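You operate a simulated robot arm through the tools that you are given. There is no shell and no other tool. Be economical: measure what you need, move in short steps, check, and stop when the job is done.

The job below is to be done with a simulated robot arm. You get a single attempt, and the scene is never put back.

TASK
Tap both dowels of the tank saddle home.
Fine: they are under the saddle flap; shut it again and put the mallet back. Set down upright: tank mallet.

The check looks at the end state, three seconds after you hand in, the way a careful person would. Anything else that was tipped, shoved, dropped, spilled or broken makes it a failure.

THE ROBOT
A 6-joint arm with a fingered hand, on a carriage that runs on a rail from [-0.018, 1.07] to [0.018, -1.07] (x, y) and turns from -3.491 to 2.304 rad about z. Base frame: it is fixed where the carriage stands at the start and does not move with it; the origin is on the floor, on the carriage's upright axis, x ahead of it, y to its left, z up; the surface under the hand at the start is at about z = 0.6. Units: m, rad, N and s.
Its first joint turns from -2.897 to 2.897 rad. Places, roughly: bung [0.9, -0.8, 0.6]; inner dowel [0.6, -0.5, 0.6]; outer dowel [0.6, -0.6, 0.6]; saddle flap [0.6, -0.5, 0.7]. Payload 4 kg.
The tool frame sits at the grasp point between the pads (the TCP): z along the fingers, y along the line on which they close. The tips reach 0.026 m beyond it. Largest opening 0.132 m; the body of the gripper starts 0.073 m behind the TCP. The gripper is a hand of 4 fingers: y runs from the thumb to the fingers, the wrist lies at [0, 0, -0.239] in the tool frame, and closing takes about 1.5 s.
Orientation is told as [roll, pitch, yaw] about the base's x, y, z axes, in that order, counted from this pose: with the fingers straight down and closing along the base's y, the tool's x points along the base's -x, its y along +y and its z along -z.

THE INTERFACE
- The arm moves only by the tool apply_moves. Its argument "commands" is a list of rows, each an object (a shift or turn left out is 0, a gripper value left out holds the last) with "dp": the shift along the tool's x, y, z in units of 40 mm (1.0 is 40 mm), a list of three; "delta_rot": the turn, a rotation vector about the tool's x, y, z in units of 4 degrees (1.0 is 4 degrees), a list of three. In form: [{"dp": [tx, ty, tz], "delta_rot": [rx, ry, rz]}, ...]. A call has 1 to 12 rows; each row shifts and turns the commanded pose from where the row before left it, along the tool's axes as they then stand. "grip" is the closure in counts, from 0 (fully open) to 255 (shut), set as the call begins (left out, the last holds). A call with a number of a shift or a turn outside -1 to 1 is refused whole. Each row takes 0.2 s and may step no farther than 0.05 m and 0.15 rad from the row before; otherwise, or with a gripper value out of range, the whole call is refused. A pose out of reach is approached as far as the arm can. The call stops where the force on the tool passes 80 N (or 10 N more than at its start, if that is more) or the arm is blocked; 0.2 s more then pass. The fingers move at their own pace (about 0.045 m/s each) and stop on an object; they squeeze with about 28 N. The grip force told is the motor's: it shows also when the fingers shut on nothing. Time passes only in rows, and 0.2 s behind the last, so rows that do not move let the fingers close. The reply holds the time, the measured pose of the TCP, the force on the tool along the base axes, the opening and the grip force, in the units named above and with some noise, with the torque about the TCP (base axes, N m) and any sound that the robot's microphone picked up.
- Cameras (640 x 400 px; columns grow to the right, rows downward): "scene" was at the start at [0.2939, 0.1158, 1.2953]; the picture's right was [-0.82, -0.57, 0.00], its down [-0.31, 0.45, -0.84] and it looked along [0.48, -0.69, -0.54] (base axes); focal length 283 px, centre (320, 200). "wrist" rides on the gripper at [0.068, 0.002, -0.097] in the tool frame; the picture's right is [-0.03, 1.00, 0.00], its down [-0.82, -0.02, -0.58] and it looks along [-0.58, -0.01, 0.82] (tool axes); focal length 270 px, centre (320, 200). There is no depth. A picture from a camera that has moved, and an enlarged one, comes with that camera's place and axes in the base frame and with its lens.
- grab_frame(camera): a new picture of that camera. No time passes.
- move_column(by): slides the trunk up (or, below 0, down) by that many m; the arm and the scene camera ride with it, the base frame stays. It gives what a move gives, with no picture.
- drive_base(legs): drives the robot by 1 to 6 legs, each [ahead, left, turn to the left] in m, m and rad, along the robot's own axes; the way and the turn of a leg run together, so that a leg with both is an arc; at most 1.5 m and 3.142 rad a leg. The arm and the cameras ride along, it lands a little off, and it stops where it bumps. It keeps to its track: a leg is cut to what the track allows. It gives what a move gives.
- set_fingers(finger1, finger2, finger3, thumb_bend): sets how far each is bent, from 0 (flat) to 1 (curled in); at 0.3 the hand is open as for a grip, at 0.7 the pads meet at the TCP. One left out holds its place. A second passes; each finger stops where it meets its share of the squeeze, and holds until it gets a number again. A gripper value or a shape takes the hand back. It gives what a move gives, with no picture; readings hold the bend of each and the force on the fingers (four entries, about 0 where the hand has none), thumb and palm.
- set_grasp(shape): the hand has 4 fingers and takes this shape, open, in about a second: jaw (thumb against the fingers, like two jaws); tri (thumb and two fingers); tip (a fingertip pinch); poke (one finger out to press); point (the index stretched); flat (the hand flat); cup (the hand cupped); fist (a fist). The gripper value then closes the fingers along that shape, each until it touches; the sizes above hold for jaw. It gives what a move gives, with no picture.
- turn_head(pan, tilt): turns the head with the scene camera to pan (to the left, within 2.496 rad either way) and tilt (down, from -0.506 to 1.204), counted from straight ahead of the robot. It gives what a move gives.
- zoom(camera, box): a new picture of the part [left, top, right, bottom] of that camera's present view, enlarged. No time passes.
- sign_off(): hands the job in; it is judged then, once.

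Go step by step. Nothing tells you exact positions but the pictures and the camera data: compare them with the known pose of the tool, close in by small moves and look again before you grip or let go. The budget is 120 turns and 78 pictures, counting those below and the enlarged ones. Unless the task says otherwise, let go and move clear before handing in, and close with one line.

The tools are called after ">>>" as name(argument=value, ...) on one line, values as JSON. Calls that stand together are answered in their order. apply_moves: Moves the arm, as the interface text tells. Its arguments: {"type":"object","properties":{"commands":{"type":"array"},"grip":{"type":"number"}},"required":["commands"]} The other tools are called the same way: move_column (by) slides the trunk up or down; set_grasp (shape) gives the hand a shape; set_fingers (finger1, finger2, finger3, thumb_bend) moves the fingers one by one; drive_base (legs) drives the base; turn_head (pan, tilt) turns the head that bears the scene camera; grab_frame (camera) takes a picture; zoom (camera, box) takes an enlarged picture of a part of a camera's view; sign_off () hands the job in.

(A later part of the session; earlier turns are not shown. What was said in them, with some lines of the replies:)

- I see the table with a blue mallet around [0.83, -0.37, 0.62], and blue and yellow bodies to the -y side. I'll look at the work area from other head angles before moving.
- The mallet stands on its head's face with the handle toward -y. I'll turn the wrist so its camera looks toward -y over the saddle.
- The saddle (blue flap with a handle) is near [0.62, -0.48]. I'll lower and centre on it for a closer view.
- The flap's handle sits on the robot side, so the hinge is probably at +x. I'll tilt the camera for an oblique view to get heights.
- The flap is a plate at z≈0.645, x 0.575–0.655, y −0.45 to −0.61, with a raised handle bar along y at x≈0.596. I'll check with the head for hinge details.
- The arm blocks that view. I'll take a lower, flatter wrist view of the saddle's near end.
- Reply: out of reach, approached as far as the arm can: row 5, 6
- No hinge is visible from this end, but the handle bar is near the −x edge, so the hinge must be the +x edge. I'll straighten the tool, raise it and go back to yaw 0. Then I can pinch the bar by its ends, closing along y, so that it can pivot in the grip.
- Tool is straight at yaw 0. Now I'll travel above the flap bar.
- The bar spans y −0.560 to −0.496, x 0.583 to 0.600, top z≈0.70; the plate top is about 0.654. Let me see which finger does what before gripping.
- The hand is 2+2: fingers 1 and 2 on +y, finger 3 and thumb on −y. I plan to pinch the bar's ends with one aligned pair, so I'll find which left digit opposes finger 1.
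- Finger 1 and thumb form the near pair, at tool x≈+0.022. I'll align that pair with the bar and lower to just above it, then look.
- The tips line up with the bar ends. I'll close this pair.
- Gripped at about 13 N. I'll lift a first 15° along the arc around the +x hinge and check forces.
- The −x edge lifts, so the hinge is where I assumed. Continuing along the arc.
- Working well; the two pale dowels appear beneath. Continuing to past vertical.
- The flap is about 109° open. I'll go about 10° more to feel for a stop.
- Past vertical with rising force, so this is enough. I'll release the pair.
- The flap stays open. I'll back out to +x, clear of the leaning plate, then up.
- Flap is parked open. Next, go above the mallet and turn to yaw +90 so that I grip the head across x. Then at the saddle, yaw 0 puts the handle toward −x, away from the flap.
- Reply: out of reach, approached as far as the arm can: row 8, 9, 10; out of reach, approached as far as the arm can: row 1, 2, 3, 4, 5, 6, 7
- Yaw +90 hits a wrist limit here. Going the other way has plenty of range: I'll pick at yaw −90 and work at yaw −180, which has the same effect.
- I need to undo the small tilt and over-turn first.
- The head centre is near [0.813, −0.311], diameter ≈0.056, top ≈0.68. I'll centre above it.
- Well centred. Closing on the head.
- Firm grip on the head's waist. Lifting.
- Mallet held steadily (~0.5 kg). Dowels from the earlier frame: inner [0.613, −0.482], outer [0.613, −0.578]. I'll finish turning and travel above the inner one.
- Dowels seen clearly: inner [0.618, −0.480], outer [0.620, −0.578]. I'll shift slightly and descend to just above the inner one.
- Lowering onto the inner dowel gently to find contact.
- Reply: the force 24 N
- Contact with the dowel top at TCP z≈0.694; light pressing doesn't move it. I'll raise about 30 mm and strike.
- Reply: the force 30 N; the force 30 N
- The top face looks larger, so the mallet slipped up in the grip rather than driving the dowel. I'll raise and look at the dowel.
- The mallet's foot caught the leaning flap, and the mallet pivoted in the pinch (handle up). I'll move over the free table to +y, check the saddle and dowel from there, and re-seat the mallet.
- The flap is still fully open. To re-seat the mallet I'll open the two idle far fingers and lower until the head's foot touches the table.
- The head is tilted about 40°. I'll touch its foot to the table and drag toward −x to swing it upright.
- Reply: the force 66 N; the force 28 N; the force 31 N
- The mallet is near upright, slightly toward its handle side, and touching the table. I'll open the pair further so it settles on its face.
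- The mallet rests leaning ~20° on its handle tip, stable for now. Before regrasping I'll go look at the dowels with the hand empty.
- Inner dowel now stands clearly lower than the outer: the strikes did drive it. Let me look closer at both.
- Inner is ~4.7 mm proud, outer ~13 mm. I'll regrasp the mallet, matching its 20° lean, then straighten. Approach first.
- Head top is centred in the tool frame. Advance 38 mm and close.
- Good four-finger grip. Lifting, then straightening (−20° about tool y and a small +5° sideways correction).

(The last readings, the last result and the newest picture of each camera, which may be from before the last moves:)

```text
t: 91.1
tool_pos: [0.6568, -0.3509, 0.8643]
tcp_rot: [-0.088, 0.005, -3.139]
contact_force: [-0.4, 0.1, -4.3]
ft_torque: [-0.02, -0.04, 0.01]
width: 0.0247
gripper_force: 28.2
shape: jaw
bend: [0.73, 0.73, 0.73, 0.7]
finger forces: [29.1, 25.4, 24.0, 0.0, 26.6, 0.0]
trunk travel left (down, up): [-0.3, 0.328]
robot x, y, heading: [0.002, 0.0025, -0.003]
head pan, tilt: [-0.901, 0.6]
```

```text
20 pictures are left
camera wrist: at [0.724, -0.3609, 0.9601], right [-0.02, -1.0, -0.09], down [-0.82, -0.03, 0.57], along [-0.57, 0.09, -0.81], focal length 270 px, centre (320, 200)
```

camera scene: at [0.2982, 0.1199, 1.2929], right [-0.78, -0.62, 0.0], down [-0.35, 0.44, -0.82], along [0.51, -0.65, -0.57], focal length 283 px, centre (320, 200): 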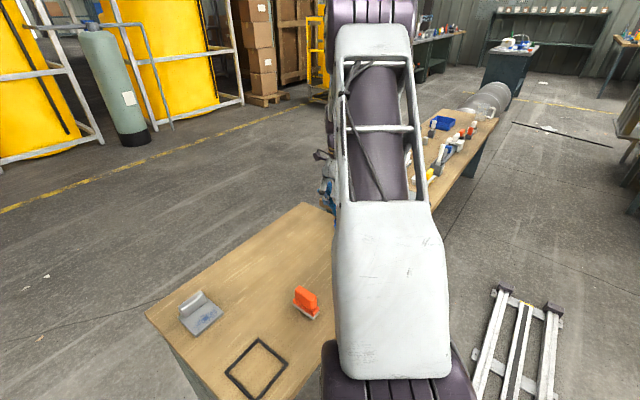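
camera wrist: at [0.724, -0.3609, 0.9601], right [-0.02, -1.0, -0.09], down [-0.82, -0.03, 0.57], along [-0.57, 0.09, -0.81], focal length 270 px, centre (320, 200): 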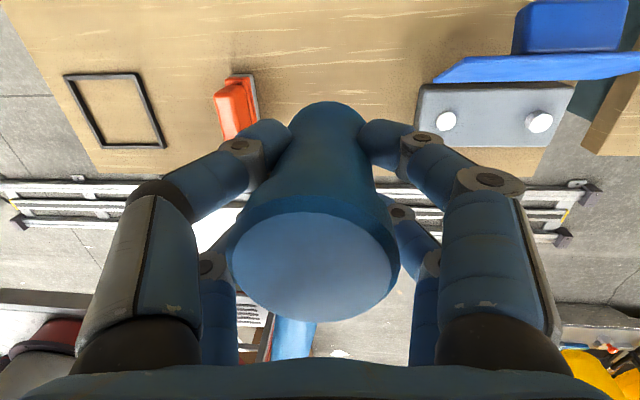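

Now travel above the outer dowel.

>>> apply_moves(commands=[{"dp": [-0.16, 0.94, 0]}, {"dp": [-0.16, 0.94, 0]}, {"dp": [-0.16, 0.94, 0]}, {"dp": [-0.16, 0.94, 0]}, {"dp": [-0.16, 0.94, 0]}, {"dp": [-0.16, 0.95, 0]}])

>>> apply_moves(commands=[{"dp": [0, 0, 1]}, {"dp": [0, 0, 1]}, {"dp": [0, 0, 0.7]}])

>>> grab_frame(camera="wrist")

```text
t: 92.5
tool_pos: [0.62, -0.575, 0.8448]
tcp_rot: [-0.088, 0.004, -3.14]
contact_force: [0.2, 0.3, -3.3]
ft_torque: [-0.05, -0.08, -0.01]
width: 0.0249
gripper_force: 28.1
shape: jaw
bend: [0.73, 0.73, 0.73, 0.7]
finger forces: [30.0, 26.1, 24.6, 0.1, 27.2, 0.0]
trunk travel left (down, up): [-0.3, 0.328]
robot x, y, heading: [0.0004, 0.0034, -0.0]
head pan, tilt: [-0.901, 0.6]
```

```text
t: 93.3
tool_pos: [0.6205, -0.5679, 0.7352]
tcp_rot: [-0.087, 0.007, -3.139]
contact_force: [0.3, 0.3, -3.4]
ft_torque: [-0.02, -0.11, 0.01]
width: 0.0245
gripper_force: 28.3
shape: jaw
bend: [0.73, 0.73, 0.73, 0.7]
finger forces: [30.0, 26.2, 24.6, 0.0, 27.3, 0.1]
trunk travel left (down, up): [-0.3, 0.328]
robot x, y, heading: [0.0001, -0.0006, -0.002]
head pan, tilt: [-0.901, 0.6]
```

```text
19 pictures are left
camera wrist: at [0.6877, -0.5765, 0.831], right [-0.02, -1.0, -0.09], down [-0.82, -0.03, 0.57], along [-0.57, 0.09, -0.81], focal length 270 px, centre (320, 200)
```

wrist: 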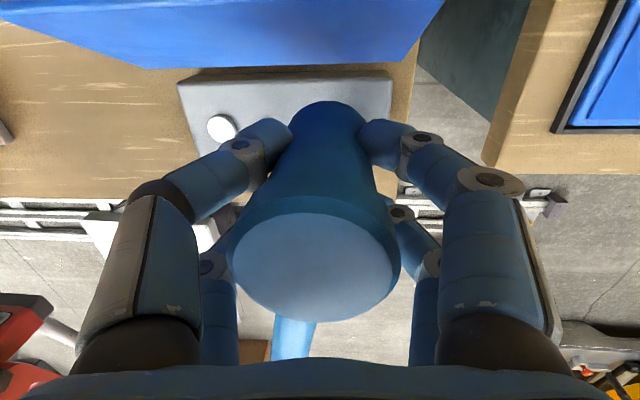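

>>> apply_moves(commands=[{"dp": [0, 0.3, 0.4]}, {"dp": [0, 0, 0.2]}, {}, {"dp": [0, 0, 0.75]}, {}])

```text
t: 94.5
tool_pos: [0.6209, -0.5752, 0.6867]
tcp_rot: [-0.078, 0.01, -3.14]
contact_force: [5.0, 2.0, 82.3]
ft_torque: [0.29, -0.18, -0.02]
width: 0.029
gripper_force: 27.4
shape: jaw
bend: [0.76, 0.76, 0.74, 0.72]
finger forces: [40.2, 135.5, 36.1, 0.1, 40.1, 0.0]
trunk travel left (down, up): [-0.3, 0.328]
robot x, y, heading: [0.0027, -0.0011, 0.003]
head pan, tilt: [-0.901, 0.6]
```

82 N registered with one finger heavily loaded. I'll lift straight up and inspect.

>>> apply_moves(commands=[{"dp": [0, 0, -0.5]}, {"dp": [0, 0, -0.7]}, {"dp": [0, 0, -1]}])

>>> grab_frame(camera="wrist")

```text
t: 95.3
tool_pos: [0.6191, -0.5829, 0.7675]
tcp_rot: [-0.093, 0.003, -3.14]
contact_force: [0.2, -1.0, -5.2]
ft_torque: [-0.01, -0.03, 0.01]
width: 0.0263
gripper_force: 28.0
shape: jaw
bend: [0.75, 0.74, 0.74, 0.71]
finger forces: [36.8, 85.0, 30.9, 0.1, 32.9, 0.0]
trunk travel left (down, up): [-0.3, 0.328]
robot x, y, heading: [0.0002, -0.0017, -0.0]
head pan, tilt: [-0.901, 0.6]
```

```text
18 pictures are left
camera wrist: at [0.686, -0.5926, 0.8623], right [-0.02, -1.0, -0.09], down [-0.82, -0.03, 0.57], along [-0.58, 0.09, -0.81], focal length 270 px, centre (320, 200)
```

wrist: 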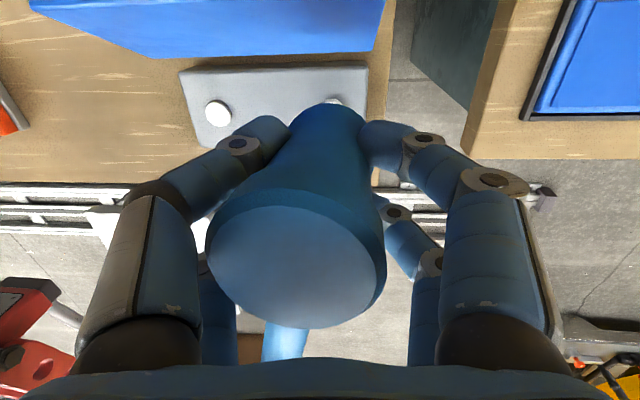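

The mallet rolled ~4° in the grip. I'll square it up with a small roll and use the earlier gentler stroke pattern.

>>> apply_moves(commands=[{"delta_rot": [0.9, 0, 0]}, {"dp": [0, 0.15, 0.7]}, {"dp": [0, 0, 0.6]}, {}])

>>> grab_frame(camera="wrist")

```text
t: 96.3
tool_pos: [0.6196, -0.5806, 0.7158]
tcp_rot: [-0.152, 0.005, -3.14]
contact_force: [-0.9, 0.5, -5.0]
ft_torque: [-0.03, -0.06, 0.0]
width: 0.0261
gripper_force: 27.9
shape: jaw
bend: [0.75, 0.74, 0.74, 0.71]
finger forces: [36.8, 82.7, 30.8, 0.0, 32.7, 0.0]
trunk travel left (down, up): [-0.3, 0.328]
robot x, y, heading: [-0.004, 0.0027, 0.003]
head pan, tilt: [-0.901, 0.6]
```

```text
17 pictures are left
camera wrist: at [0.6872, -0.5969, 0.8119], right [-0.02, -0.99, -0.15], down [-0.82, -0.07, 0.57], along [-0.57, 0.14, -0.81], focal length 270 px, centre (320, 200)
```

wrist: 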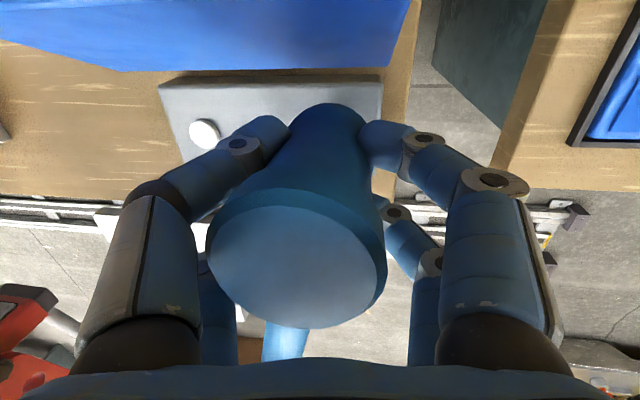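

>>> apply_moves(commands=[{"dp": [0, 0.13, 0.86]}, {}])

```text
t: 96.9
tool_pos: [0.6199, -0.5822, 0.6849]
tcp_rot: [-0.148, 0.005, -3.14]
contact_force: [-1.7, 4.8, 23.8]
ft_torque: [0.11, -0.13, 0.01]
width: 0.0269
gripper_force: 27.5
shape: jaw
bend: [0.76, 0.74, 0.74, 0.71]
finger forces: [36.4, 73.2, 34.8, 0.0, 35.3, 0.0]
trunk travel left (down, up): [-0.3, 0.328]
robot x, y, heading: [-0.0005, 0.0012, 0.003]
head pan, tilt: [-0.901, 0.6]
```

>>> apply_moves(commands=[{"dp": [0, -0.105, -0.69]}, {}, {"dp": [0, 0.13, 0.84]}, {}])

>>> apply_moves(commands=[{"dp": [0, -0.105, -0.69]}, {}, {"dp": [0, 0.13, 0.84]}, {}])

```text
t: 97.9
tool_pos: [0.6183, -0.5812, 0.6812]
tcp_rot: [-0.146, 0.007, -3.139]
contact_force: [-12.8, 8.5, 51.6]
ft_torque: [0.15, -0.54, 0.13]
width: 0.0273
gripper_force: 27.8
shape: jaw
bend: [0.77, 0.74, 0.73, 0.71]
finger forces: [36.9, 60.3, 42.5, 0.1, 37.6, 0.1]
trunk travel left (down, up): [-0.3, 0.328]
robot x, y, heading: [0.0025, -0.0021, -0.0]
head pan, tilt: [-0.901, 0.6]
```

```text
t: 99.0
tool_pos: [0.6196, -0.5834, 0.6793]
tcp_rot: [-0.145, 0.007, -3.139]
contact_force: [-12.5, 14.4, 39.7]
ft_torque: [0.58, -0.35, 0.24]
width: 0.0293
gripper_force: 28.1
shape: jaw
bend: [0.76, 0.74, 0.73, 0.72]
finger forces: [36.0, 68.5, 44.3, 0.0, 38.8, 0.0]
trunk travel left (down, up): [-0.3, 0.328]
robot x, y, heading: [0.0014, -0.0006, -0.002]
head pan, tilt: [-0.901, 0.6]
stopped in row 4: the force on the tool passed its limit at 81 N (the readings are from after the stop); the commanded pose is now the measured one
```

Force is climbing as if the dowel is bottoming. Lift straight up and look.

>>> apply_moves(commands=[{"dp": [0, -0.105, -0.69]}, {"dp": [0, -0.15, -0.98]}, {"dp": [0, -0.15, -0.98]}, {"dp": [0.5, -0.5, -0.98]}, {"dp": [0.5, -0.8, -0.5]}, {"dp": [0.5, -0.8, -0.1]}, {"dp": [0, -0.8, -0.1]}])

>>> grab_frame(camera="wrist")

```text
t: 100.6
tool_pos: [0.6785, -0.4788, 0.8665]
tcp_rot: [-0.143, 0.01, -3.141]
contact_force: [-0.7, -0.5, -4.4]
ft_torque: [-0.01, -0.05, -0.03]
width: 0.0257
gripper_force: 27.9
shape: jaw
bend: [0.75, 0.73, 0.73, 0.71]
finger forces: [35.7, 76.4, 31.0, 0.0, 34.6, 0.0]
trunk travel left (down, up): [-0.3, 0.328]
robot x, y, heading: [-0.0017, 0.0008, -0.001]
head pan, tilt: [-0.901, 0.6]
```

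```text
16 pictures are left
camera wrist: at [0.7454, -0.4938, 0.9618], right [-0.02, -0.99, -0.14], down [-0.82, -0.06, 0.57], along [-0.57, 0.13, -0.81], focal length 270 px, centre (320, 200)
```

wrist: 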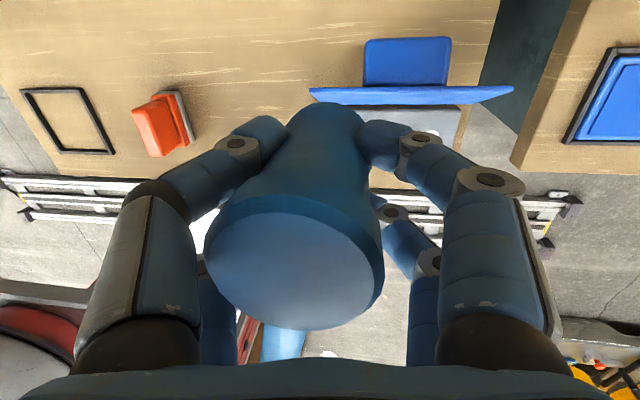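

>>> apply_moves(commands=[{"dp": [-0.5, -0.8, -0.1]}, {"dp": [-0.5, -0.8, -0.1]}, {"dp": [-0.5, -0.8, -0.1]}])

>>> zoom(camera="wrist", box=[390, 50, 590, 170])

```text
t: 101.4
tool_pos: [0.619, -0.385, 0.8914]
tcp_rot: [-0.143, 0.007, -3.144]
contact_force: [-0.3, 0.6, -4.1]
ft_torque: [-0.04, 0.0, -0.01]
width: 0.0257
gripper_force: 28.0
shape: jaw
bend: [0.75, 0.73, 0.73, 0.71]
finger forces: [35.1, 65.3, 31.3, 0.0, 34.8, 0.0]
trunk travel left (down, up): [-0.3, 0.328]
robot x, y, heading: [0.0013, 0.003, -0.001]
head pan, tilt: [-0.901, 0.6]
```

```text
3.20 times, centred on (490, 110) of wrist
camera zoom: at [0.6863, -0.4001, 0.9877], right [-0.02, -0.99, -0.14], down [-0.82, -0.06, 0.57], along [-0.57, 0.13, -0.81], focal length 865 px, centre (-224, 488)
```

zoom: 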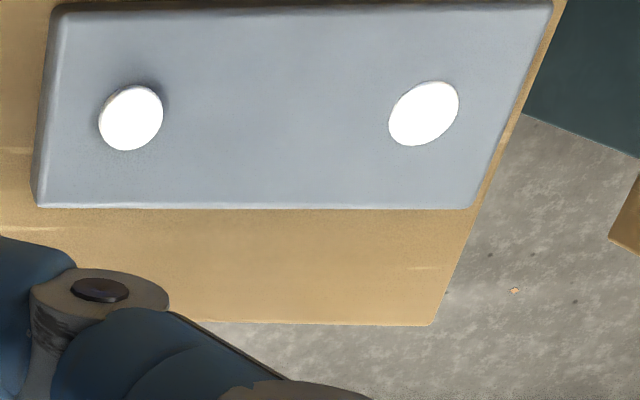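

Outer dowel looks flush; inner still slightly proud. Back over the inner one.

>>> apply_moves(commands=[{"dp": [0, 0.8, 0.1]}, {"dp": [0, 0.8, 0.1]}, {"dp": [0, 0.8, 0.1]}, {"dp": [0, 0.14, 0.95]}, {"dp": [0, 0.14, 0.95]}, {"dp": [0, 0.14, 0.95]}, {"dp": [0, 0.05, 0.5]}, {}])

>>> grab_frame(camera="wrist")

```text
t: 103.2
tool_pos: [0.6189, -0.4786, 0.7312]
tcp_rot: [-0.143, 0.009, -3.14]
contact_force: [0.8, -1.2, -4.4]
ft_torque: [-0.04, -0.08, -0.01]
width: 0.0255
gripper_force: 27.8
shape: jaw
bend: [0.75, 0.73, 0.73, 0.71]
finger forces: [35.3, 54.6, 31.5, 0.0, 34.7, 0.0]
trunk travel left (down, up): [-0.3, 0.328]
robot x, y, heading: [-0.0008, -0.0004, -0.001]
head pan, tilt: [-0.901, 0.6]
```

```text
14 pictures are left
camera wrist: at [0.686, -0.4941, 0.8268], right [-0.02, -0.99, -0.14], down [-0.82, -0.06, 0.57], along [-0.57, 0.13, -0.81], focal length 270 px, centre (320, 200)
```

wrist: 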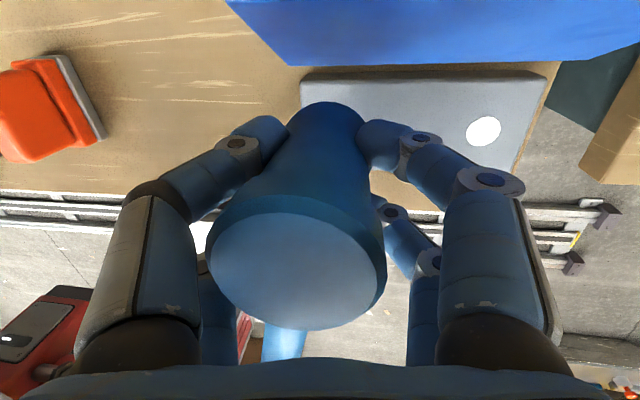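

>>> apply_moves(commands=[{"dp": [0, 0.08, 0.48]}, {}, {"dp": [0, 0.13, 0.84]}, {}])

>>> apply_moves(commands=[{"dp": [0, -0.105, -0.69]}, {}, {"dp": [0, 0.12, 0.82]}, {}])

```text
t: 104.2
tool_pos: [0.6188, -0.4793, 0.6796]
tcp_rot: [-0.141, 0.009, -3.14]
contact_force: [-10.0, 7.2, 39.2]
ft_torque: [0.04, -0.38, 0.08]
width: 0.0266
gripper_force: 27.6
shape: jaw
bend: [0.76, 0.74, 0.73, 0.71]
finger forces: [43.7, 50.8, 42.0, 0.0, 38.9, 0.1]
trunk travel left (down, up): [-0.3, 0.328]
robot x, y, heading: [0.0024, 0.0008, 0.001]
head pan, tilt: [-0.901, 0.6]
```

```text
t: 105.4
tool_pos: [0.6201, -0.4798, 0.6791]
tcp_rot: [-0.137, 0.012, -3.14]
contact_force: [-12.2, 10.2, 42.5]
ft_torque: [0.6, -0.25, 0.19]
width: 0.0291
gripper_force: 28.4
shape: jaw
bend: [0.77, 0.75, 0.73, 0.72]
finger forces: [60.0, 59.1, 42.9, 0.1, 38.7, 0.0]
trunk travel left (down, up): [-0.3, 0.328]
robot x, y, heading: [0.0002, -0.0011, -0.0]
head pan, tilt: [-0.901, 0.6]
stopped in row 4: the force on the tool passed its limit at 81 N (the readings are from after the stop); the commanded pose is now the measured one
```

Same end height and force as the outer dowel when it went flush. Lift straight up and check both.

>>> apply_moves(commands=[{"dp": [0, -0.105, -0.69]}, {"dp": [0, -0.15, -0.98]}, {"dp": [0, -0.15, -0.98]}, {"dp": [0, -0.5, -0.98]}, {"dp": [0, -0.8, -0.5]}, {"dp": [0, -0.8, -0.1]}, {"dp": [0, -0.5, -0.1]}])

>>> zoom(camera="wrist", box=[390, 50, 590, 170])

```text
t: 107.0
tool_pos: [0.6213, -0.3842, 0.8638]
tcp_rot: [-0.137, 0.011, -3.142]
contact_force: [0.1, -0.6, -3.1]
ft_torque: [-0.04, -0.09, -0.01]
width: 0.0258
gripper_force: 27.7
shape: jaw
bend: [0.75, 0.74, 0.73, 0.71]
finger forces: [62.0, 72.7, 32.4, 0.0, 35.4, 0.0]
trunk travel left (down, up): [-0.3, 0.328]
robot x, y, heading: [0.0031, -0.0006, -0.002]
head pan, tilt: [-0.901, 0.6]
```

```text
3.20 times, centred on (490, 110) of wrist
camera zoom: at [0.6878, -0.3993, 0.9598], right [-0.02, -0.99, -0.14], down [-0.82, -0.06, 0.57], along [-0.57, 0.13, -0.81], focal length 865 px, centre (-224, 488)
```

zoom: 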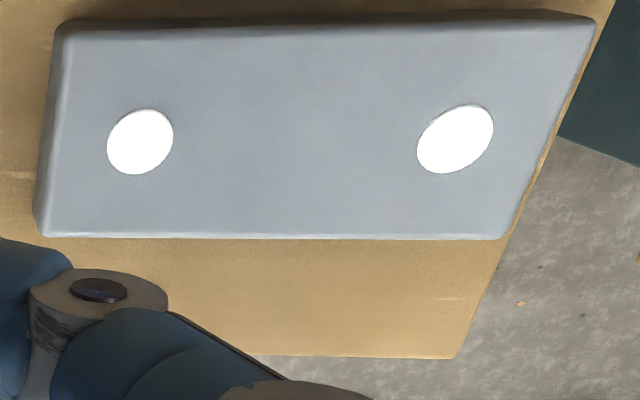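

Both dowels are flush. Now return the mallet: turn about the vertical by +100° so the handle points −y again.

>>> apply_moves(commands=[{"delta_rot": [0.25, 0, 0]}, {"delta_rot": [0, -0.14, -0.99]}, {"delta_rot": [0, -0.14, -0.99]}, {"delta_rot": [0, -0.14, -0.99]}, {"delta_rot": [0, -0.14, -0.99]}, {"delta_rot": [0, -0.14, -0.99]}, {"delta_rot": [0, -0.14, -0.99]}, {"delta_rot": [0, -0.14, -0.99]}, {"delta_rot": [0, -0.14, -0.99]}, {"delta_rot": [0, -0.14, -0.99]}, {"delta_rot": [0, -0.14, -0.99]}, {"delta_rot": [0, -0.14, -0.99]}])

>>> apply_moves(commands=[{"delta_rot": [0, -0.14, -0.99]}, {"delta_rot": [0, -0.14, -0.99]}, {"delta_rot": [0, -0.14, -0.99]}, {"delta_rot": [0, -0.14, -0.99]}, {"delta_rot": [0, -0.14, -0.99]}, {"delta_rot": [0, -0.14, -0.99]}, {"delta_rot": [0, -0.14, -0.99]}, {"delta_rot": [0, -0.14, -0.99]}, {"delta_rot": [0, -0.14, -0.99]}, {"delta_rot": [0, -0.14, -0.99]}, {"delta_rot": [0, -0.14, -0.99]}, {"delta_rot": [0, -0.14, -0.99]}])

>>> apply_moves(commands=[{"delta_rot": [0, -0.14, -0.99]}, {"delta_rot": [0, -0.14, -0.99]}])

>>> grab_frame(camera="wrist")

```text
t: 109.6
tool_pos: [0.6183, -0.3851, 0.8652]
tcp_rot: [-0.144, 0.017, -2.374]
contact_force: [0.6, -0.1, -3.7]
ft_torque: [0.03, -0.04, -0.01]
width: 0.0261
gripper_force: 28.0
shape: jaw
bend: [0.75, 0.74, 0.73, 0.71]
finger forces: [60.8, 72.7, 32.6, 0.1, 35.4, 0.1]
trunk travel left (down, up): [-0.3, 0.328]
robot x, y, heading: [0.0038, 0.0006, -0.002]
head pan, tilt: [-0.901, 0.6]
```

```text
t: 112.2
tool_pos: [0.6185, -0.3851, 0.8648]
tcp_rot: [-0.129, 0.014, -1.533]
contact_force: [0.6, 0.6, -4.9]
ft_torque: [0.04, -0.03, 0.0]
width: 0.0258
gripper_force: 27.7
shape: jaw
bend: [0.75, 0.74, 0.73, 0.71]
finger forces: [60.3, 72.5, 32.7, 0.0, 35.4, 0.0]
trunk travel left (down, up): [-0.3, 0.328]
robot x, y, heading: [-0.0047, -0.0034, -0.001]
head pan, tilt: [-0.901, 0.6]
```

```text
t: 112.8
tool_pos: [0.6179, -0.3853, 0.8643]
tcp_rot: [-0.129, 0.013, -1.394]
contact_force: [-0.6, -0.2, -4.3]
ft_torque: [0.08, -0.02, -0.01]
width: 0.026
gripper_force: 27.7
shape: jaw
bend: [0.75, 0.74, 0.73, 0.71]
finger forces: [60.2, 72.3, 32.7, 0.0, 35.5, 0.0]
trunk travel left (down, up): [-0.3, 0.328]
robot x, y, heading: [-0.0024, -0.0017, -0.004]
head pan, tilt: [-0.901, 0.6]
```

```text
12 pictures are left
camera wrist: at [0.6199, -0.3162, 0.9605], right [0.98, 0.15, -0.13], down [0.2, -0.8, 0.57], along [-0.02, -0.58, -0.82], focal length 270 px, centre (320, 200)
```

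wrist: 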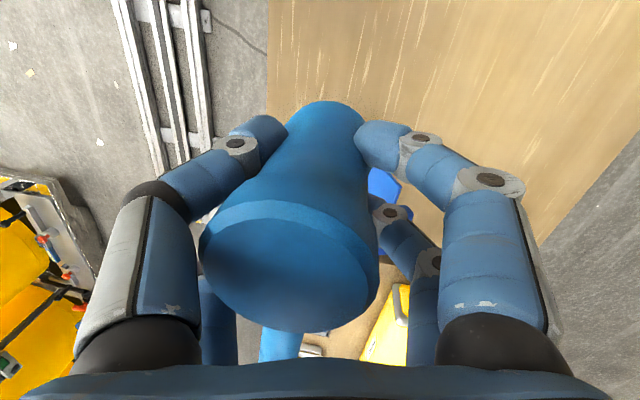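

Add 2.6° roll to square the mallet, then carry it over its original place.

>>> apply_moves(commands=[{"delta_rot": [0.65, 0, 0]}, {"dp": [0.162, 0.858, 0.15]}, {"dp": [0.162, 0.858, 0.15]}, {"dp": [0.162, 0.858, 0.15]}, {"dp": [0.162, 0.858, 0.15]}, {"dp": [0.162, 0.858, 0.15]}, {"dp": [0.162, 0.858, 0.15]}, {}])

>>> grab_frame(camera="wrist")

```text
t: 114.6
tool_pos: [0.8073, -0.3107, 0.7931]
tcp_rot: [-0.173, 0.014, -1.398]
contact_force: [-0.2, 0.0, -4.8]
ft_torque: [0.06, -0.02, -0.01]
width: 0.0255
gripper_force: 28.2
shape: jaw
bend: [0.75, 0.73, 0.73, 0.71]
finger forces: [56.0, 72.0, 32.8, 0.0, 35.2, 0.1]
trunk travel left (down, up): [-0.3, 0.328]
robot x, y, heading: [-0.0048, -0.0011, 0.001]
head pan, tilt: [-0.901, 0.6]
```

```text
11 pictures are left
camera wrist: at [0.8127, -0.2414, 0.888], right [0.97, 0.15, -0.17], down [0.22, -0.8, 0.56], along [-0.05, -0.59, -0.81], focal length 270 px, centre (320, 200)
```

wrist: 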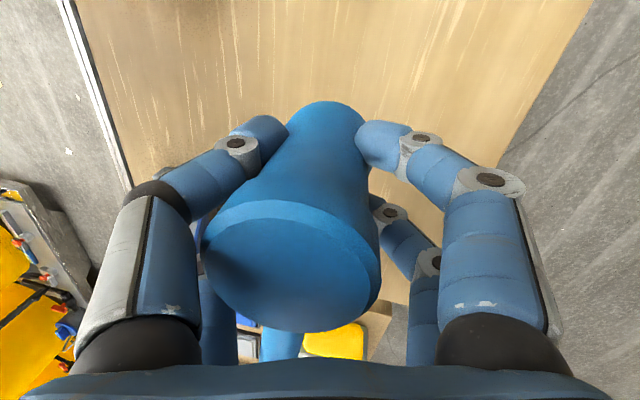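

Head is vertical at about [0.805, −0.309]; shift +10 mm in x, turn 4°, and lower to just above the table.

>>> apply_moves(commands=[{"dp": [-0.046, 0.255, -0.045], "delta_rot": [0, -0.173, -0.985]}, {"dp": [0, 0.17, 0.98]}, {"dp": [0, 0.17, 0.98]}, {"dp": [0, 0.15, 0.9]}, {"dp": [0, 0.07, 0.4]}, {}])

>>> grab_frame(camera="wrist")

```text
t: 116.0
tool_pos: [0.818, -0.3101, 0.6602]
tcp_rot: [-0.168, 0.012, -1.327]
contact_force: [-0.3, 0.2, -4.0]
ft_torque: [0.06, 0.02, -0.01]
width: 0.0256
gripper_force: 28.3
shape: jaw
bend: [0.75, 0.73, 0.73, 0.71]
finger forces: [54.6, 69.2, 32.9, 0.1, 35.0, 0.1]
trunk travel left (down, up): [-0.3, 0.328]
robot x, y, heading: [-0.0023, -0.0039, -0.001]
head pan, tilt: [-0.901, 0.6]
```

```text
10 pictures are left
camera wrist: at [0.8184, -0.2394, 0.756], right [0.96, 0.22, -0.17], down [0.27, -0.78, 0.56], along [-0.01, -0.59, -0.81], focal length 270 px, centre (320, 200)
```

wrist: 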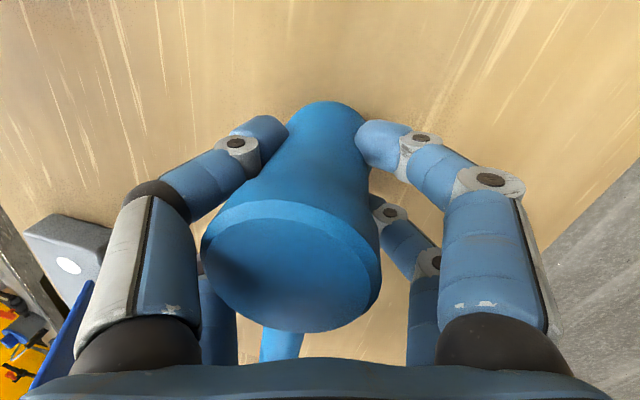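

>>> apply_moves(commands=[{"dp": [0, 0.017, 0.1]}, {"dp": [0, 0.012, 0.07]}, {"dp": [0, 0.008, 0.05]}, {"dp": [0, 0.008, 0.05]}, {}])

```text
t: 117.2
tool_pos: [0.8161, -0.3098, 0.6517]
tcp_rot: [-0.17, 0.01, -1.326]
contact_force: [1.3, 1.7, 9.1]
ft_torque: [0.38, -0.18, 0.0]
width: 0.0259
gripper_force: 28.0
shape: jaw
bend: [0.75, 0.74, 0.73, 0.71]
finger forces: [54.7, 62.8, 34.4, 0.1, 35.6, 0.1]
trunk travel left (down, up): [-0.3, 0.328]
robot x, y, heading: [0.0, 0.0029, -0.001]
head pan, tilt: [-0.901, 0.6]
```

Touching, with the torque indicating the +y rim touches first. I'll tilt ~2° to level it before releasing.

>>> apply_moves(commands=[{"delta_rot": [-0.12, 0.48, -0.08]}, {}])

```text
t: 117.8
tool_pos: [0.8157, -0.3115, 0.6512]
tcp_rot: [-0.163, 0.046, -1.327]
contact_force: [1.4, -5.4, 7.3]
ft_torque: [-0.14, -0.24, -0.1]
width: 0.0257
gripper_force: 27.9
shape: jaw
bend: [0.75, 0.74, 0.73, 0.71]
finger forces: [51.8, 65.4, 34.0, 0.1, 36.1, 0.0]
trunk travel left (down, up): [-0.3, 0.328]
robot x, y, heading: [-0.0007, -0.0004, 0.002]
head pan, tilt: [-0.901, 0.6]
```

>>> apply_moves(commands=[{"delta_rot": [-0.34, -0.08, 0.01]}, {}])

```text
t: 118.4
tool_pos: [0.8155, -0.3107, 0.6523]
tcp_rot: [-0.139, 0.041, -1.325]
contact_force: [-1.4, -1.4, 5.7]
ft_torque: [0.0, -0.05, -0.03]
width: 0.0255
gripper_force: 28.2
shape: jaw
bend: [0.75, 0.74, 0.73, 0.71]
finger forces: [52.5, 65.1, 34.5, 0.1, 35.9, 0.0]
trunk travel left (down, up): [-0.3, 0.328]
robot x, y, heading: [0.0002, -0.0017, -0.003]
head pan, tilt: [-0.901, 0.6]
```

Torque is near zero, so the mallet sits flat. Releasing.

>>> apply_moves(commands=[{}, {}, {}, {}, {}, {}, {}, {}], grip=0)

>>> grab_frame(camera="wrist")

```text
t: 120.2
tool_pos: [0.8155, -0.3099, 0.6504]
tcp_rot: [-0.14, 0.041, -1.325]
contact_force: [-0.7, -0.3, 0.0]
ft_torque: [0.03, 0.0, 0.0]
width: 0.1319
gripper_force: 0.0
shape: jaw
bend: [0.3, 0.3, 0.3, 0.3]
finger forces: [0.1, 0.1, 0.0, 0.0, 0.0, 0.0]
trunk travel left (down, up): [-0.3, 0.328]
robot x, y, heading: [-0.0022, 0.0007, -0.004]
head pan, tilt: [-0.901, 0.6]
```

```text
9 pictures are left
camera wrist: at [0.8137, -0.2436, 0.749], right [0.97, 0.22, -0.14], down [0.26, -0.8, 0.54], along [0.01, -0.56, -0.83], focal length 270 px, centre (320, 200)
```

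wrist: 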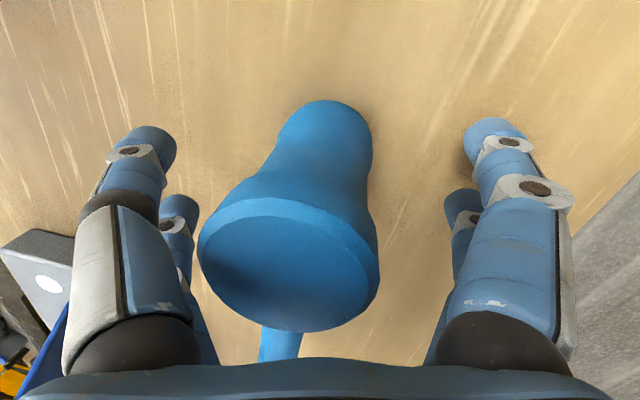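

The mallet stands upright at its original spot. Withdraw straight up, level the tool and turn to yaw 0 for closing the flap.

>>> apply_moves(commands=[{"dp": [0, -0.1, -0.7]}, {"dp": [0, -0.13, -0.95]}, {"dp": [0, -0.13, -0.95]}, {"dp": [0, -0.13, -0.95]}, {"dp": [0, -0.13, -0.95]}, {"dp": [0, -0.13, -0.95]}, {"delta_rot": [-1, 0, 0]}, {"delta_rot": [-1, -0.6, 0]}, {"delta_rot": [0, 0, -1]}, {"delta_rot": [0, 0, -1]}, {"delta_rot": [0, 0, -1]}, {"delta_rot": [0, 0, -1]}])

>>> apply_moves(commands=[{"delta_rot": [0, 0, -1]}, {"delta_rot": [0, 0, -1]}, {"delta_rot": [0, 0, -1]}, {"delta_rot": [0, 0, -1]}, {"delta_rot": [0, 0, -1]}, {"delta_rot": [0, 0, -1]}, {"delta_rot": [0, 0, -1]}, {"delta_rot": [0, 0, -1]}, {"delta_rot": [0, 0, -1]}, {"delta_rot": [0, 0, -1]}, {"delta_rot": [0, 0, -1]}, {"delta_rot": [0, 0, -1]}], grip=255)

>>> apply_moves(commands=[{"delta_rot": [0, 0, -1]}, {"delta_rot": [0, 0, -1]}, {"delta_rot": [0, 0, -1]}])

>>> grab_frame(camera="wrist")

```text
t: 122.8
tool_pos: [0.8172, -0.3178, 0.8712]
tcp_rot: [0.001, -0.002, -1.043]
contact_force: [0.4, 0.2, 0.0]
ft_torque: [-0.02, -0.02, 0.0]
width: 0.132
gripper_force: 0.0
shape: jaw
bend: [0.3, 0.3, 0.3, 0.3]
finger forces: [0.0, 0.1, 0.1, 0.0, 0.0, 0.1]
trunk travel left (down, up): [-0.3, 0.328]
robot x, y, heading: [0.0011, -0.0001, 0.003]
head pan, tilt: [-0.901, 0.6]
```

```text
t: 125.4
tool_pos: [0.8185, -0.318, 0.8712]
tcp_rot: [-0.002, -0.003, -0.204]
contact_force: [0.4, -0.3, -0.5]
ft_torque: [0.03, 0.03, 0.01]
width: 0.0
gripper_force: 27.3
shape: jaw
bend: [0.62, 0.63, 0.63, 0.7]
finger forces: [0.0, 0.1, 0.0, 0.1, 0.1, 0.0]
trunk travel left (down, up): [-0.3, 0.328]
robot x, y, heading: [0.001, 0.0, -0.002]
head pan, tilt: [-0.901, 0.6]
```

```text
t: 126.2
tool_pos: [0.8185, -0.3181, 0.8716]
tcp_rot: [-0.002, -0.001, 0.002]
contact_force: [-0.2, -0.4, 0.2]
ft_torque: [0.02, 0.0, -0.02]
width: 0.0
gripper_force: 28.5
shape: jaw
bend: [0.62, 0.63, 0.63, 0.7]
finger forces: [0.0, 0.0, 0.1, 0.0, 0.0, 0.0]
trunk travel left (down, up): [-0.3, 0.328]
robot x, y, heading: [-0.0009, 0.0033, 0.002]
head pan, tilt: [-0.901, 0.6]
```

```text
8 pictures are left
camera wrist: at [0.7491, -0.3166, 0.9672], right [0.02, 1.0, 0.0], down [0.82, -0.02, 0.58], along [0.58, -0.01, -0.82], focal length 270 px, centre (320, 200)
```

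wrist: 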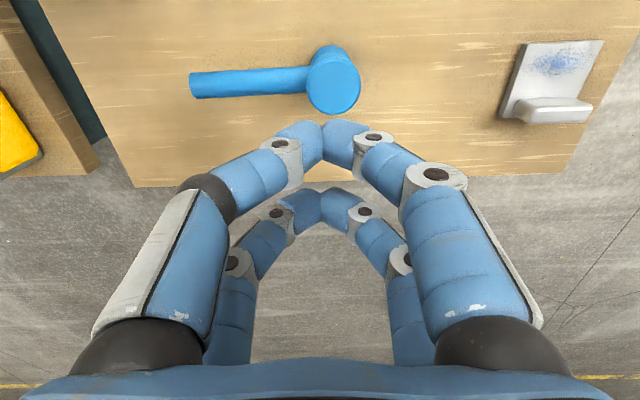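

The mallet is back upright with its handle as before. Now go behind the open flap (+x side) with closed fingers.

>>> apply_moves(commands=[{"dp": [0.14, -0.9, 0]}, {"dp": [0.14, -0.9, 0]}, {"dp": [0.14, -0.9, 0]}, {"dp": [0.14, -0.9, 0]}, {"dp": [0.14, -0.9, 0]}, {"dp": [0.1, -0.75, 0]}, {"dp": [0, 0, 1]}, {"dp": [0, 0, 1]}, {"dp": [0, 0, 1]}, {}])

>>> grab_frame(camera="wrist")

```text
t: 128.4
tool_pos: [0.7862, -0.5278, 0.7484]
tcp_rot: [-0.002, -0.003, 0.001]
contact_force: [-0.1, 0.6, -0.1]
ft_torque: [-0.03, 0.0, -0.02]
width: 0.0
gripper_force: 28.1
shape: jaw
bend: [0.62, 0.63, 0.63, 0.7]
finger forces: [0.0, 0.1, 0.1, 0.1, 0.1, 0.1]
trunk travel left (down, up): [-0.3, 0.328]
robot x, y, heading: [-0.0008, -0.0001, -0.003]
head pan, tilt: [-0.901, 0.6]
```

```text
7 pictures are left
camera wrist: at [0.7175, -0.5259, 0.8453], right [0.02, 1.0, 0.0], down [0.82, -0.02, 0.58], along [0.58, -0.01, -0.82], focal length 270 px, centre (320, 200)
```

wrist: 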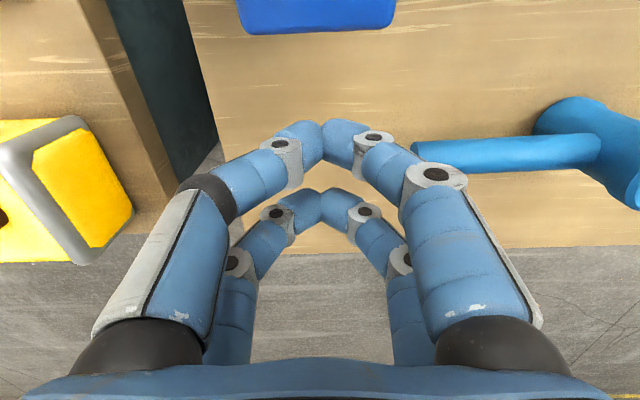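

>>> apply_moves(commands=[{"dp": [0.2, 0, 0.5]}, {"dp": [0.2, 0, 0.55]}, {"dp": [0.4, 0, 0]}, {"dp": [0.4, 0, 0]}, {"dp": [0.4, 0, 0]}])

```text
t: 129.6
tool_pos: [0.7198, -0.5286, 0.7069]
tcp_rot: [0.002, 0.004, 0.0]
contact_force: [-0.6, -0.2, 0.3]
ft_torque: [-0.01, 0.0, 0.02]
width: 0.0001
gripper_force: 27.5
shape: jaw
bend: [0.62, 0.63, 0.63, 0.7]
finger forces: [0.1, 0.0, 0.0, 0.0, 0.0, 0.1]
trunk travel left (down, up): [-0.3, 0.328]
robot x, y, heading: [0.0001, -0.0011, 0.0]
head pan, tilt: [-0.901, 0.6]
```

>>> apply_moves(commands=[{"dp": [0.4, 0, -0.1]}, {"dp": [0.4, 0, -0.1]}])

>>> grab_frame(camera="wrist")

```text
t: 130.2
tool_pos: [0.6894, -0.5291, 0.7166]
tcp_rot: [-0.002, 0.0, 0.002]
contact_force: [-1.4, 0.3, -0.7]
ft_torque: [-0.02, 0.02, -0.04]
width: 0.0
gripper_force: 28.1
shape: jaw
bend: [0.62, 0.63, 0.63, 0.7]
finger forces: [0.0, 0.0, 0.1, 0.1, 0.1, 0.0]
trunk travel left (down, up): [-0.3, 0.328]
robot x, y, heading: [0.0037, -0.0022, -0.005]
head pan, tilt: [-0.901, 0.6]
```

```text
6 pictures are left
camera wrist: at [0.6209, -0.5276, 0.8128], right [0.02, 1.0, 0.0], down [0.82, -0.02, 0.58], along [0.58, -0.01, -0.82], focal length 270 px, centre (320, 200)
```

wrist: 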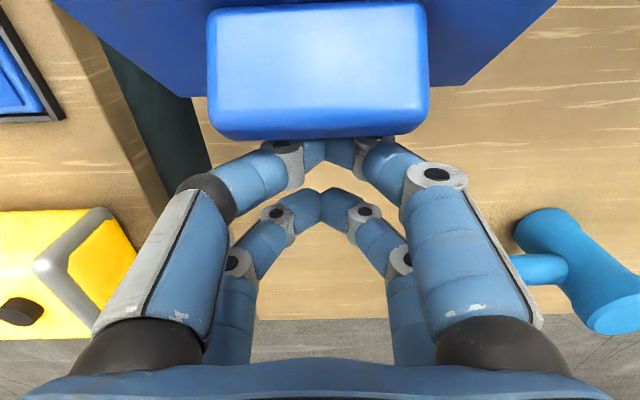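

The flap has come back past vertical, with the bar riding on the fingers. Keep pushing −x.

>>> apply_moves(commands=[{"dp": [0.35, 0, -0.1]}, {"dp": [0.35, 0, -0.05]}, {"dp": [0.35, 0, 0]}])

>>> grab_frame(camera="wrist")

```text
t: 131.0
tool_pos: [0.6475, -0.5279, 0.7232]
tcp_rot: [0.0, 0.0, 0.002]
contact_force: [0.0, 1.1, -0.6]
ft_torque: [-0.01, 0.01, -0.02]
width: 0.0
gripper_force: 27.9
shape: jaw
bend: [0.62, 0.63, 0.63, 0.7]
finger forces: [0.0, 0.1, 0.0, 0.1, 0.0, 0.1]
trunk travel left (down, up): [-0.3, 0.328]
robot x, y, heading: [-0.0005, 0.0025, -0.002]
head pan, tilt: [-0.901, 0.6]
```

```text
5 pictures are left
camera wrist: at [0.5789, -0.5267, 0.819], right [0.02, 1.0, 0.0], down [0.82, -0.02, 0.58], along [0.58, -0.01, -0.82], focal length 270 px, centre (320, 200)
```

wrist: 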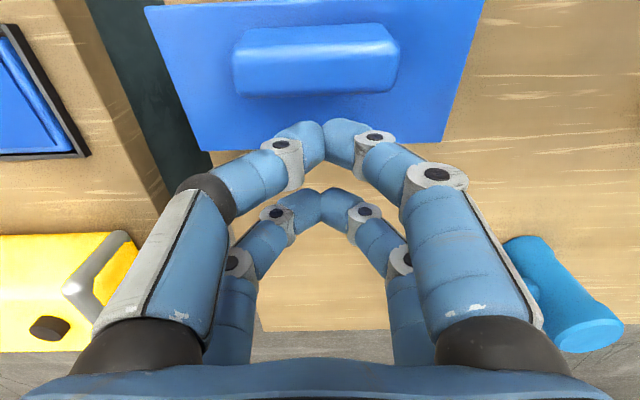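

The flap is nearly shut. I'll lift, move over the bar and press it gently down to confirm.

>>> apply_moves(commands=[{"dp": [0, 0, -0.8]}, {"dp": [0.45, 0, -0.2]}, {"dp": [0.4, 0, 0]}, {"dp": [0, 0, 0.5]}, {"dp": [0, 0, 0.2]}, {"dp": [0, 0, 0.15]}, {"dp": [0, 0, 0.1]}])

```text
t: 132.6
tool_pos: [0.6142, -0.5304, 0.7257]
tcp_rot: [-0.001, -0.001, 0.0]
contact_force: [0.6, 0.3, -0.2]
ft_torque: [0.05, -0.01, -0.02]
width: 0.0001
gripper_force: 27.7
shape: jaw
bend: [0.62, 0.63, 0.63, 0.7]
finger forces: [0.0, 0.1, 0.0, 0.0, 0.1, 0.0]
trunk travel left (down, up): [-0.3, 0.328]
robot x, y, heading: [-0.0034, -0.001, 0.0]
head pan, tilt: [-0.901, 0.6]
```

>>> apply_moves(commands=[{"dp": [0, 0, 0.1]}, {"dp": [0, 0, 0.1]}, {"dp": [0, 0, 0.1]}])

```text
t: 133.4
tool_pos: [0.6143, -0.5316, 0.7186]
tcp_rot: [-0.008, -0.006, 0.001]
contact_force: [-7.2, 3.8, 57.6]
ft_torque: [0.2, 1.04, -0.05]
width: 0.0
gripper_force: 28.0
shape: jaw
bend: [0.7, 0.63, 0.63, 0.7]
finger forces: [0.0, 0.0, 0.1, 0.1, 0.0, 0.0]
trunk travel left (down, up): [-0.3, 0.328]
robot x, y, heading: [0.0018, 0.0015, 0.004]
head pan, tilt: [-0.901, 0.6]
```

It's hard against its stop: the flap is shut. Lift clear and check.

>>> apply_moves(commands=[{"dp": [0, 0, -0.7]}, {"dp": [0, 0, -1]}, {"dp": [0, 0, -1]}, {"dp": [0, 0, -1]}, {"dp": [0, 0, -1]}])

>>> grab_frame(camera="wrist")

```text
t: 134.6
tool_pos: [0.6143, -0.5298, 0.9018]
tcp_rot: [0.0, 0.001, 0.002]
contact_force: [0.8, 0.0, 0.1]
ft_torque: [-0.03, 0.01, -0.03]
width: 0.0002
gripper_force: 28.5
shape: jaw
bend: [0.66, 0.63, 0.63, 0.7]
finger forces: [0.0, 0.1, 0.0, 0.1, 0.1, 0.0]
trunk travel left (down, up): [-0.3, 0.328]
robot x, y, heading: [0.0038, -0.0023, -0.001]
head pan, tilt: [-0.901, 0.6]
```

```text
4 pictures are left
camera wrist: at [0.5445, -0.528, 0.9978], right [0.02, 1.0, 0.0], down [0.82, -0.02, 0.58], along [0.58, -0.01, -0.82], focal length 270 px, centre (320, 200)
```

wrist: 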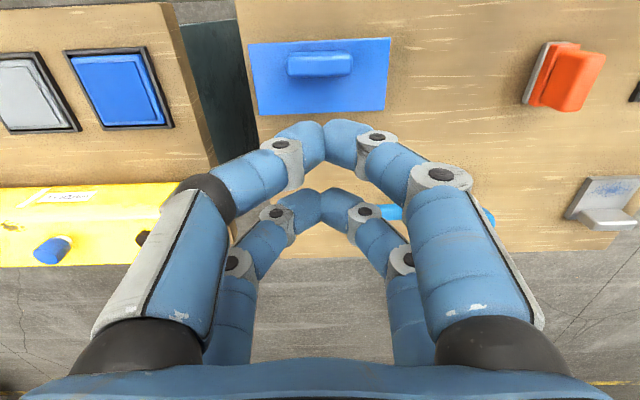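

The flap lies shut as at the start. I'll open the hand and take one last look at the mallet from the head camera.

>>> set_grasp(shape="jaw")

>>> zoom(camera="scene", box=[140, 190, 380, 340])

```text
t: 135.5
tool_pos: [0.6136, -0.5307, 0.9017]
tcp_rot: [0.0, -0.002, 0.002]
contact_force: [0.3, -0.3, 0.5]
ft_torque: [0.01, 0.01, -0.02]
width: 0.1318
gripper_force: 0.0
shape: jaw
bend: [0.3, 0.3, 0.3, 0.3]
finger forces: [0.0, 0.1, 0.0, 0.0, 0.0, 0.1]
trunk travel left (down, up): [-0.3, 0.328]
robot x, y, heading: [0.0021, 0.0017, 0.003]
head pan, tilt: [-0.901, 0.6]
```

```text
2.67 times, centred on (260, 265) of scene
camera zoom: at [0.2982, 0.12, 1.293], right [-0.78, -0.62, 0.0], down [-0.35, 0.44, -0.83], along [0.51, -0.65, -0.56], focal length 756 px, centre (480, 27)
```

zoom: 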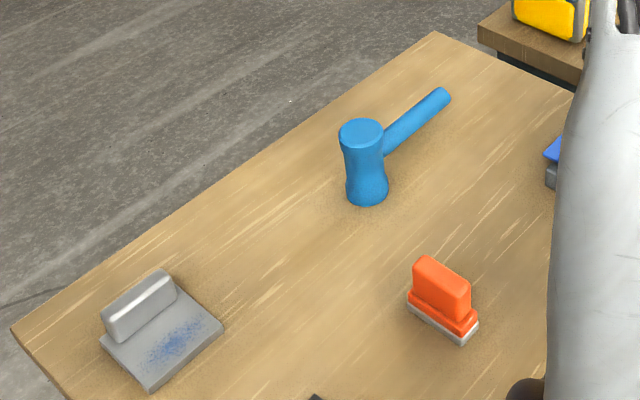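

The mallet stands upright in its place, the flap is shut and both dowels were seen flush before I closed it. Handing in.

>>> sign_off()

```text
The job is handed in.
```

Both dowels are tapped in flush, the saddle flap is shut, and the mallet stands upright at its original spot; on the way it slipped in the grip once and I set it down and picked it up again, with nothing else seen moved.
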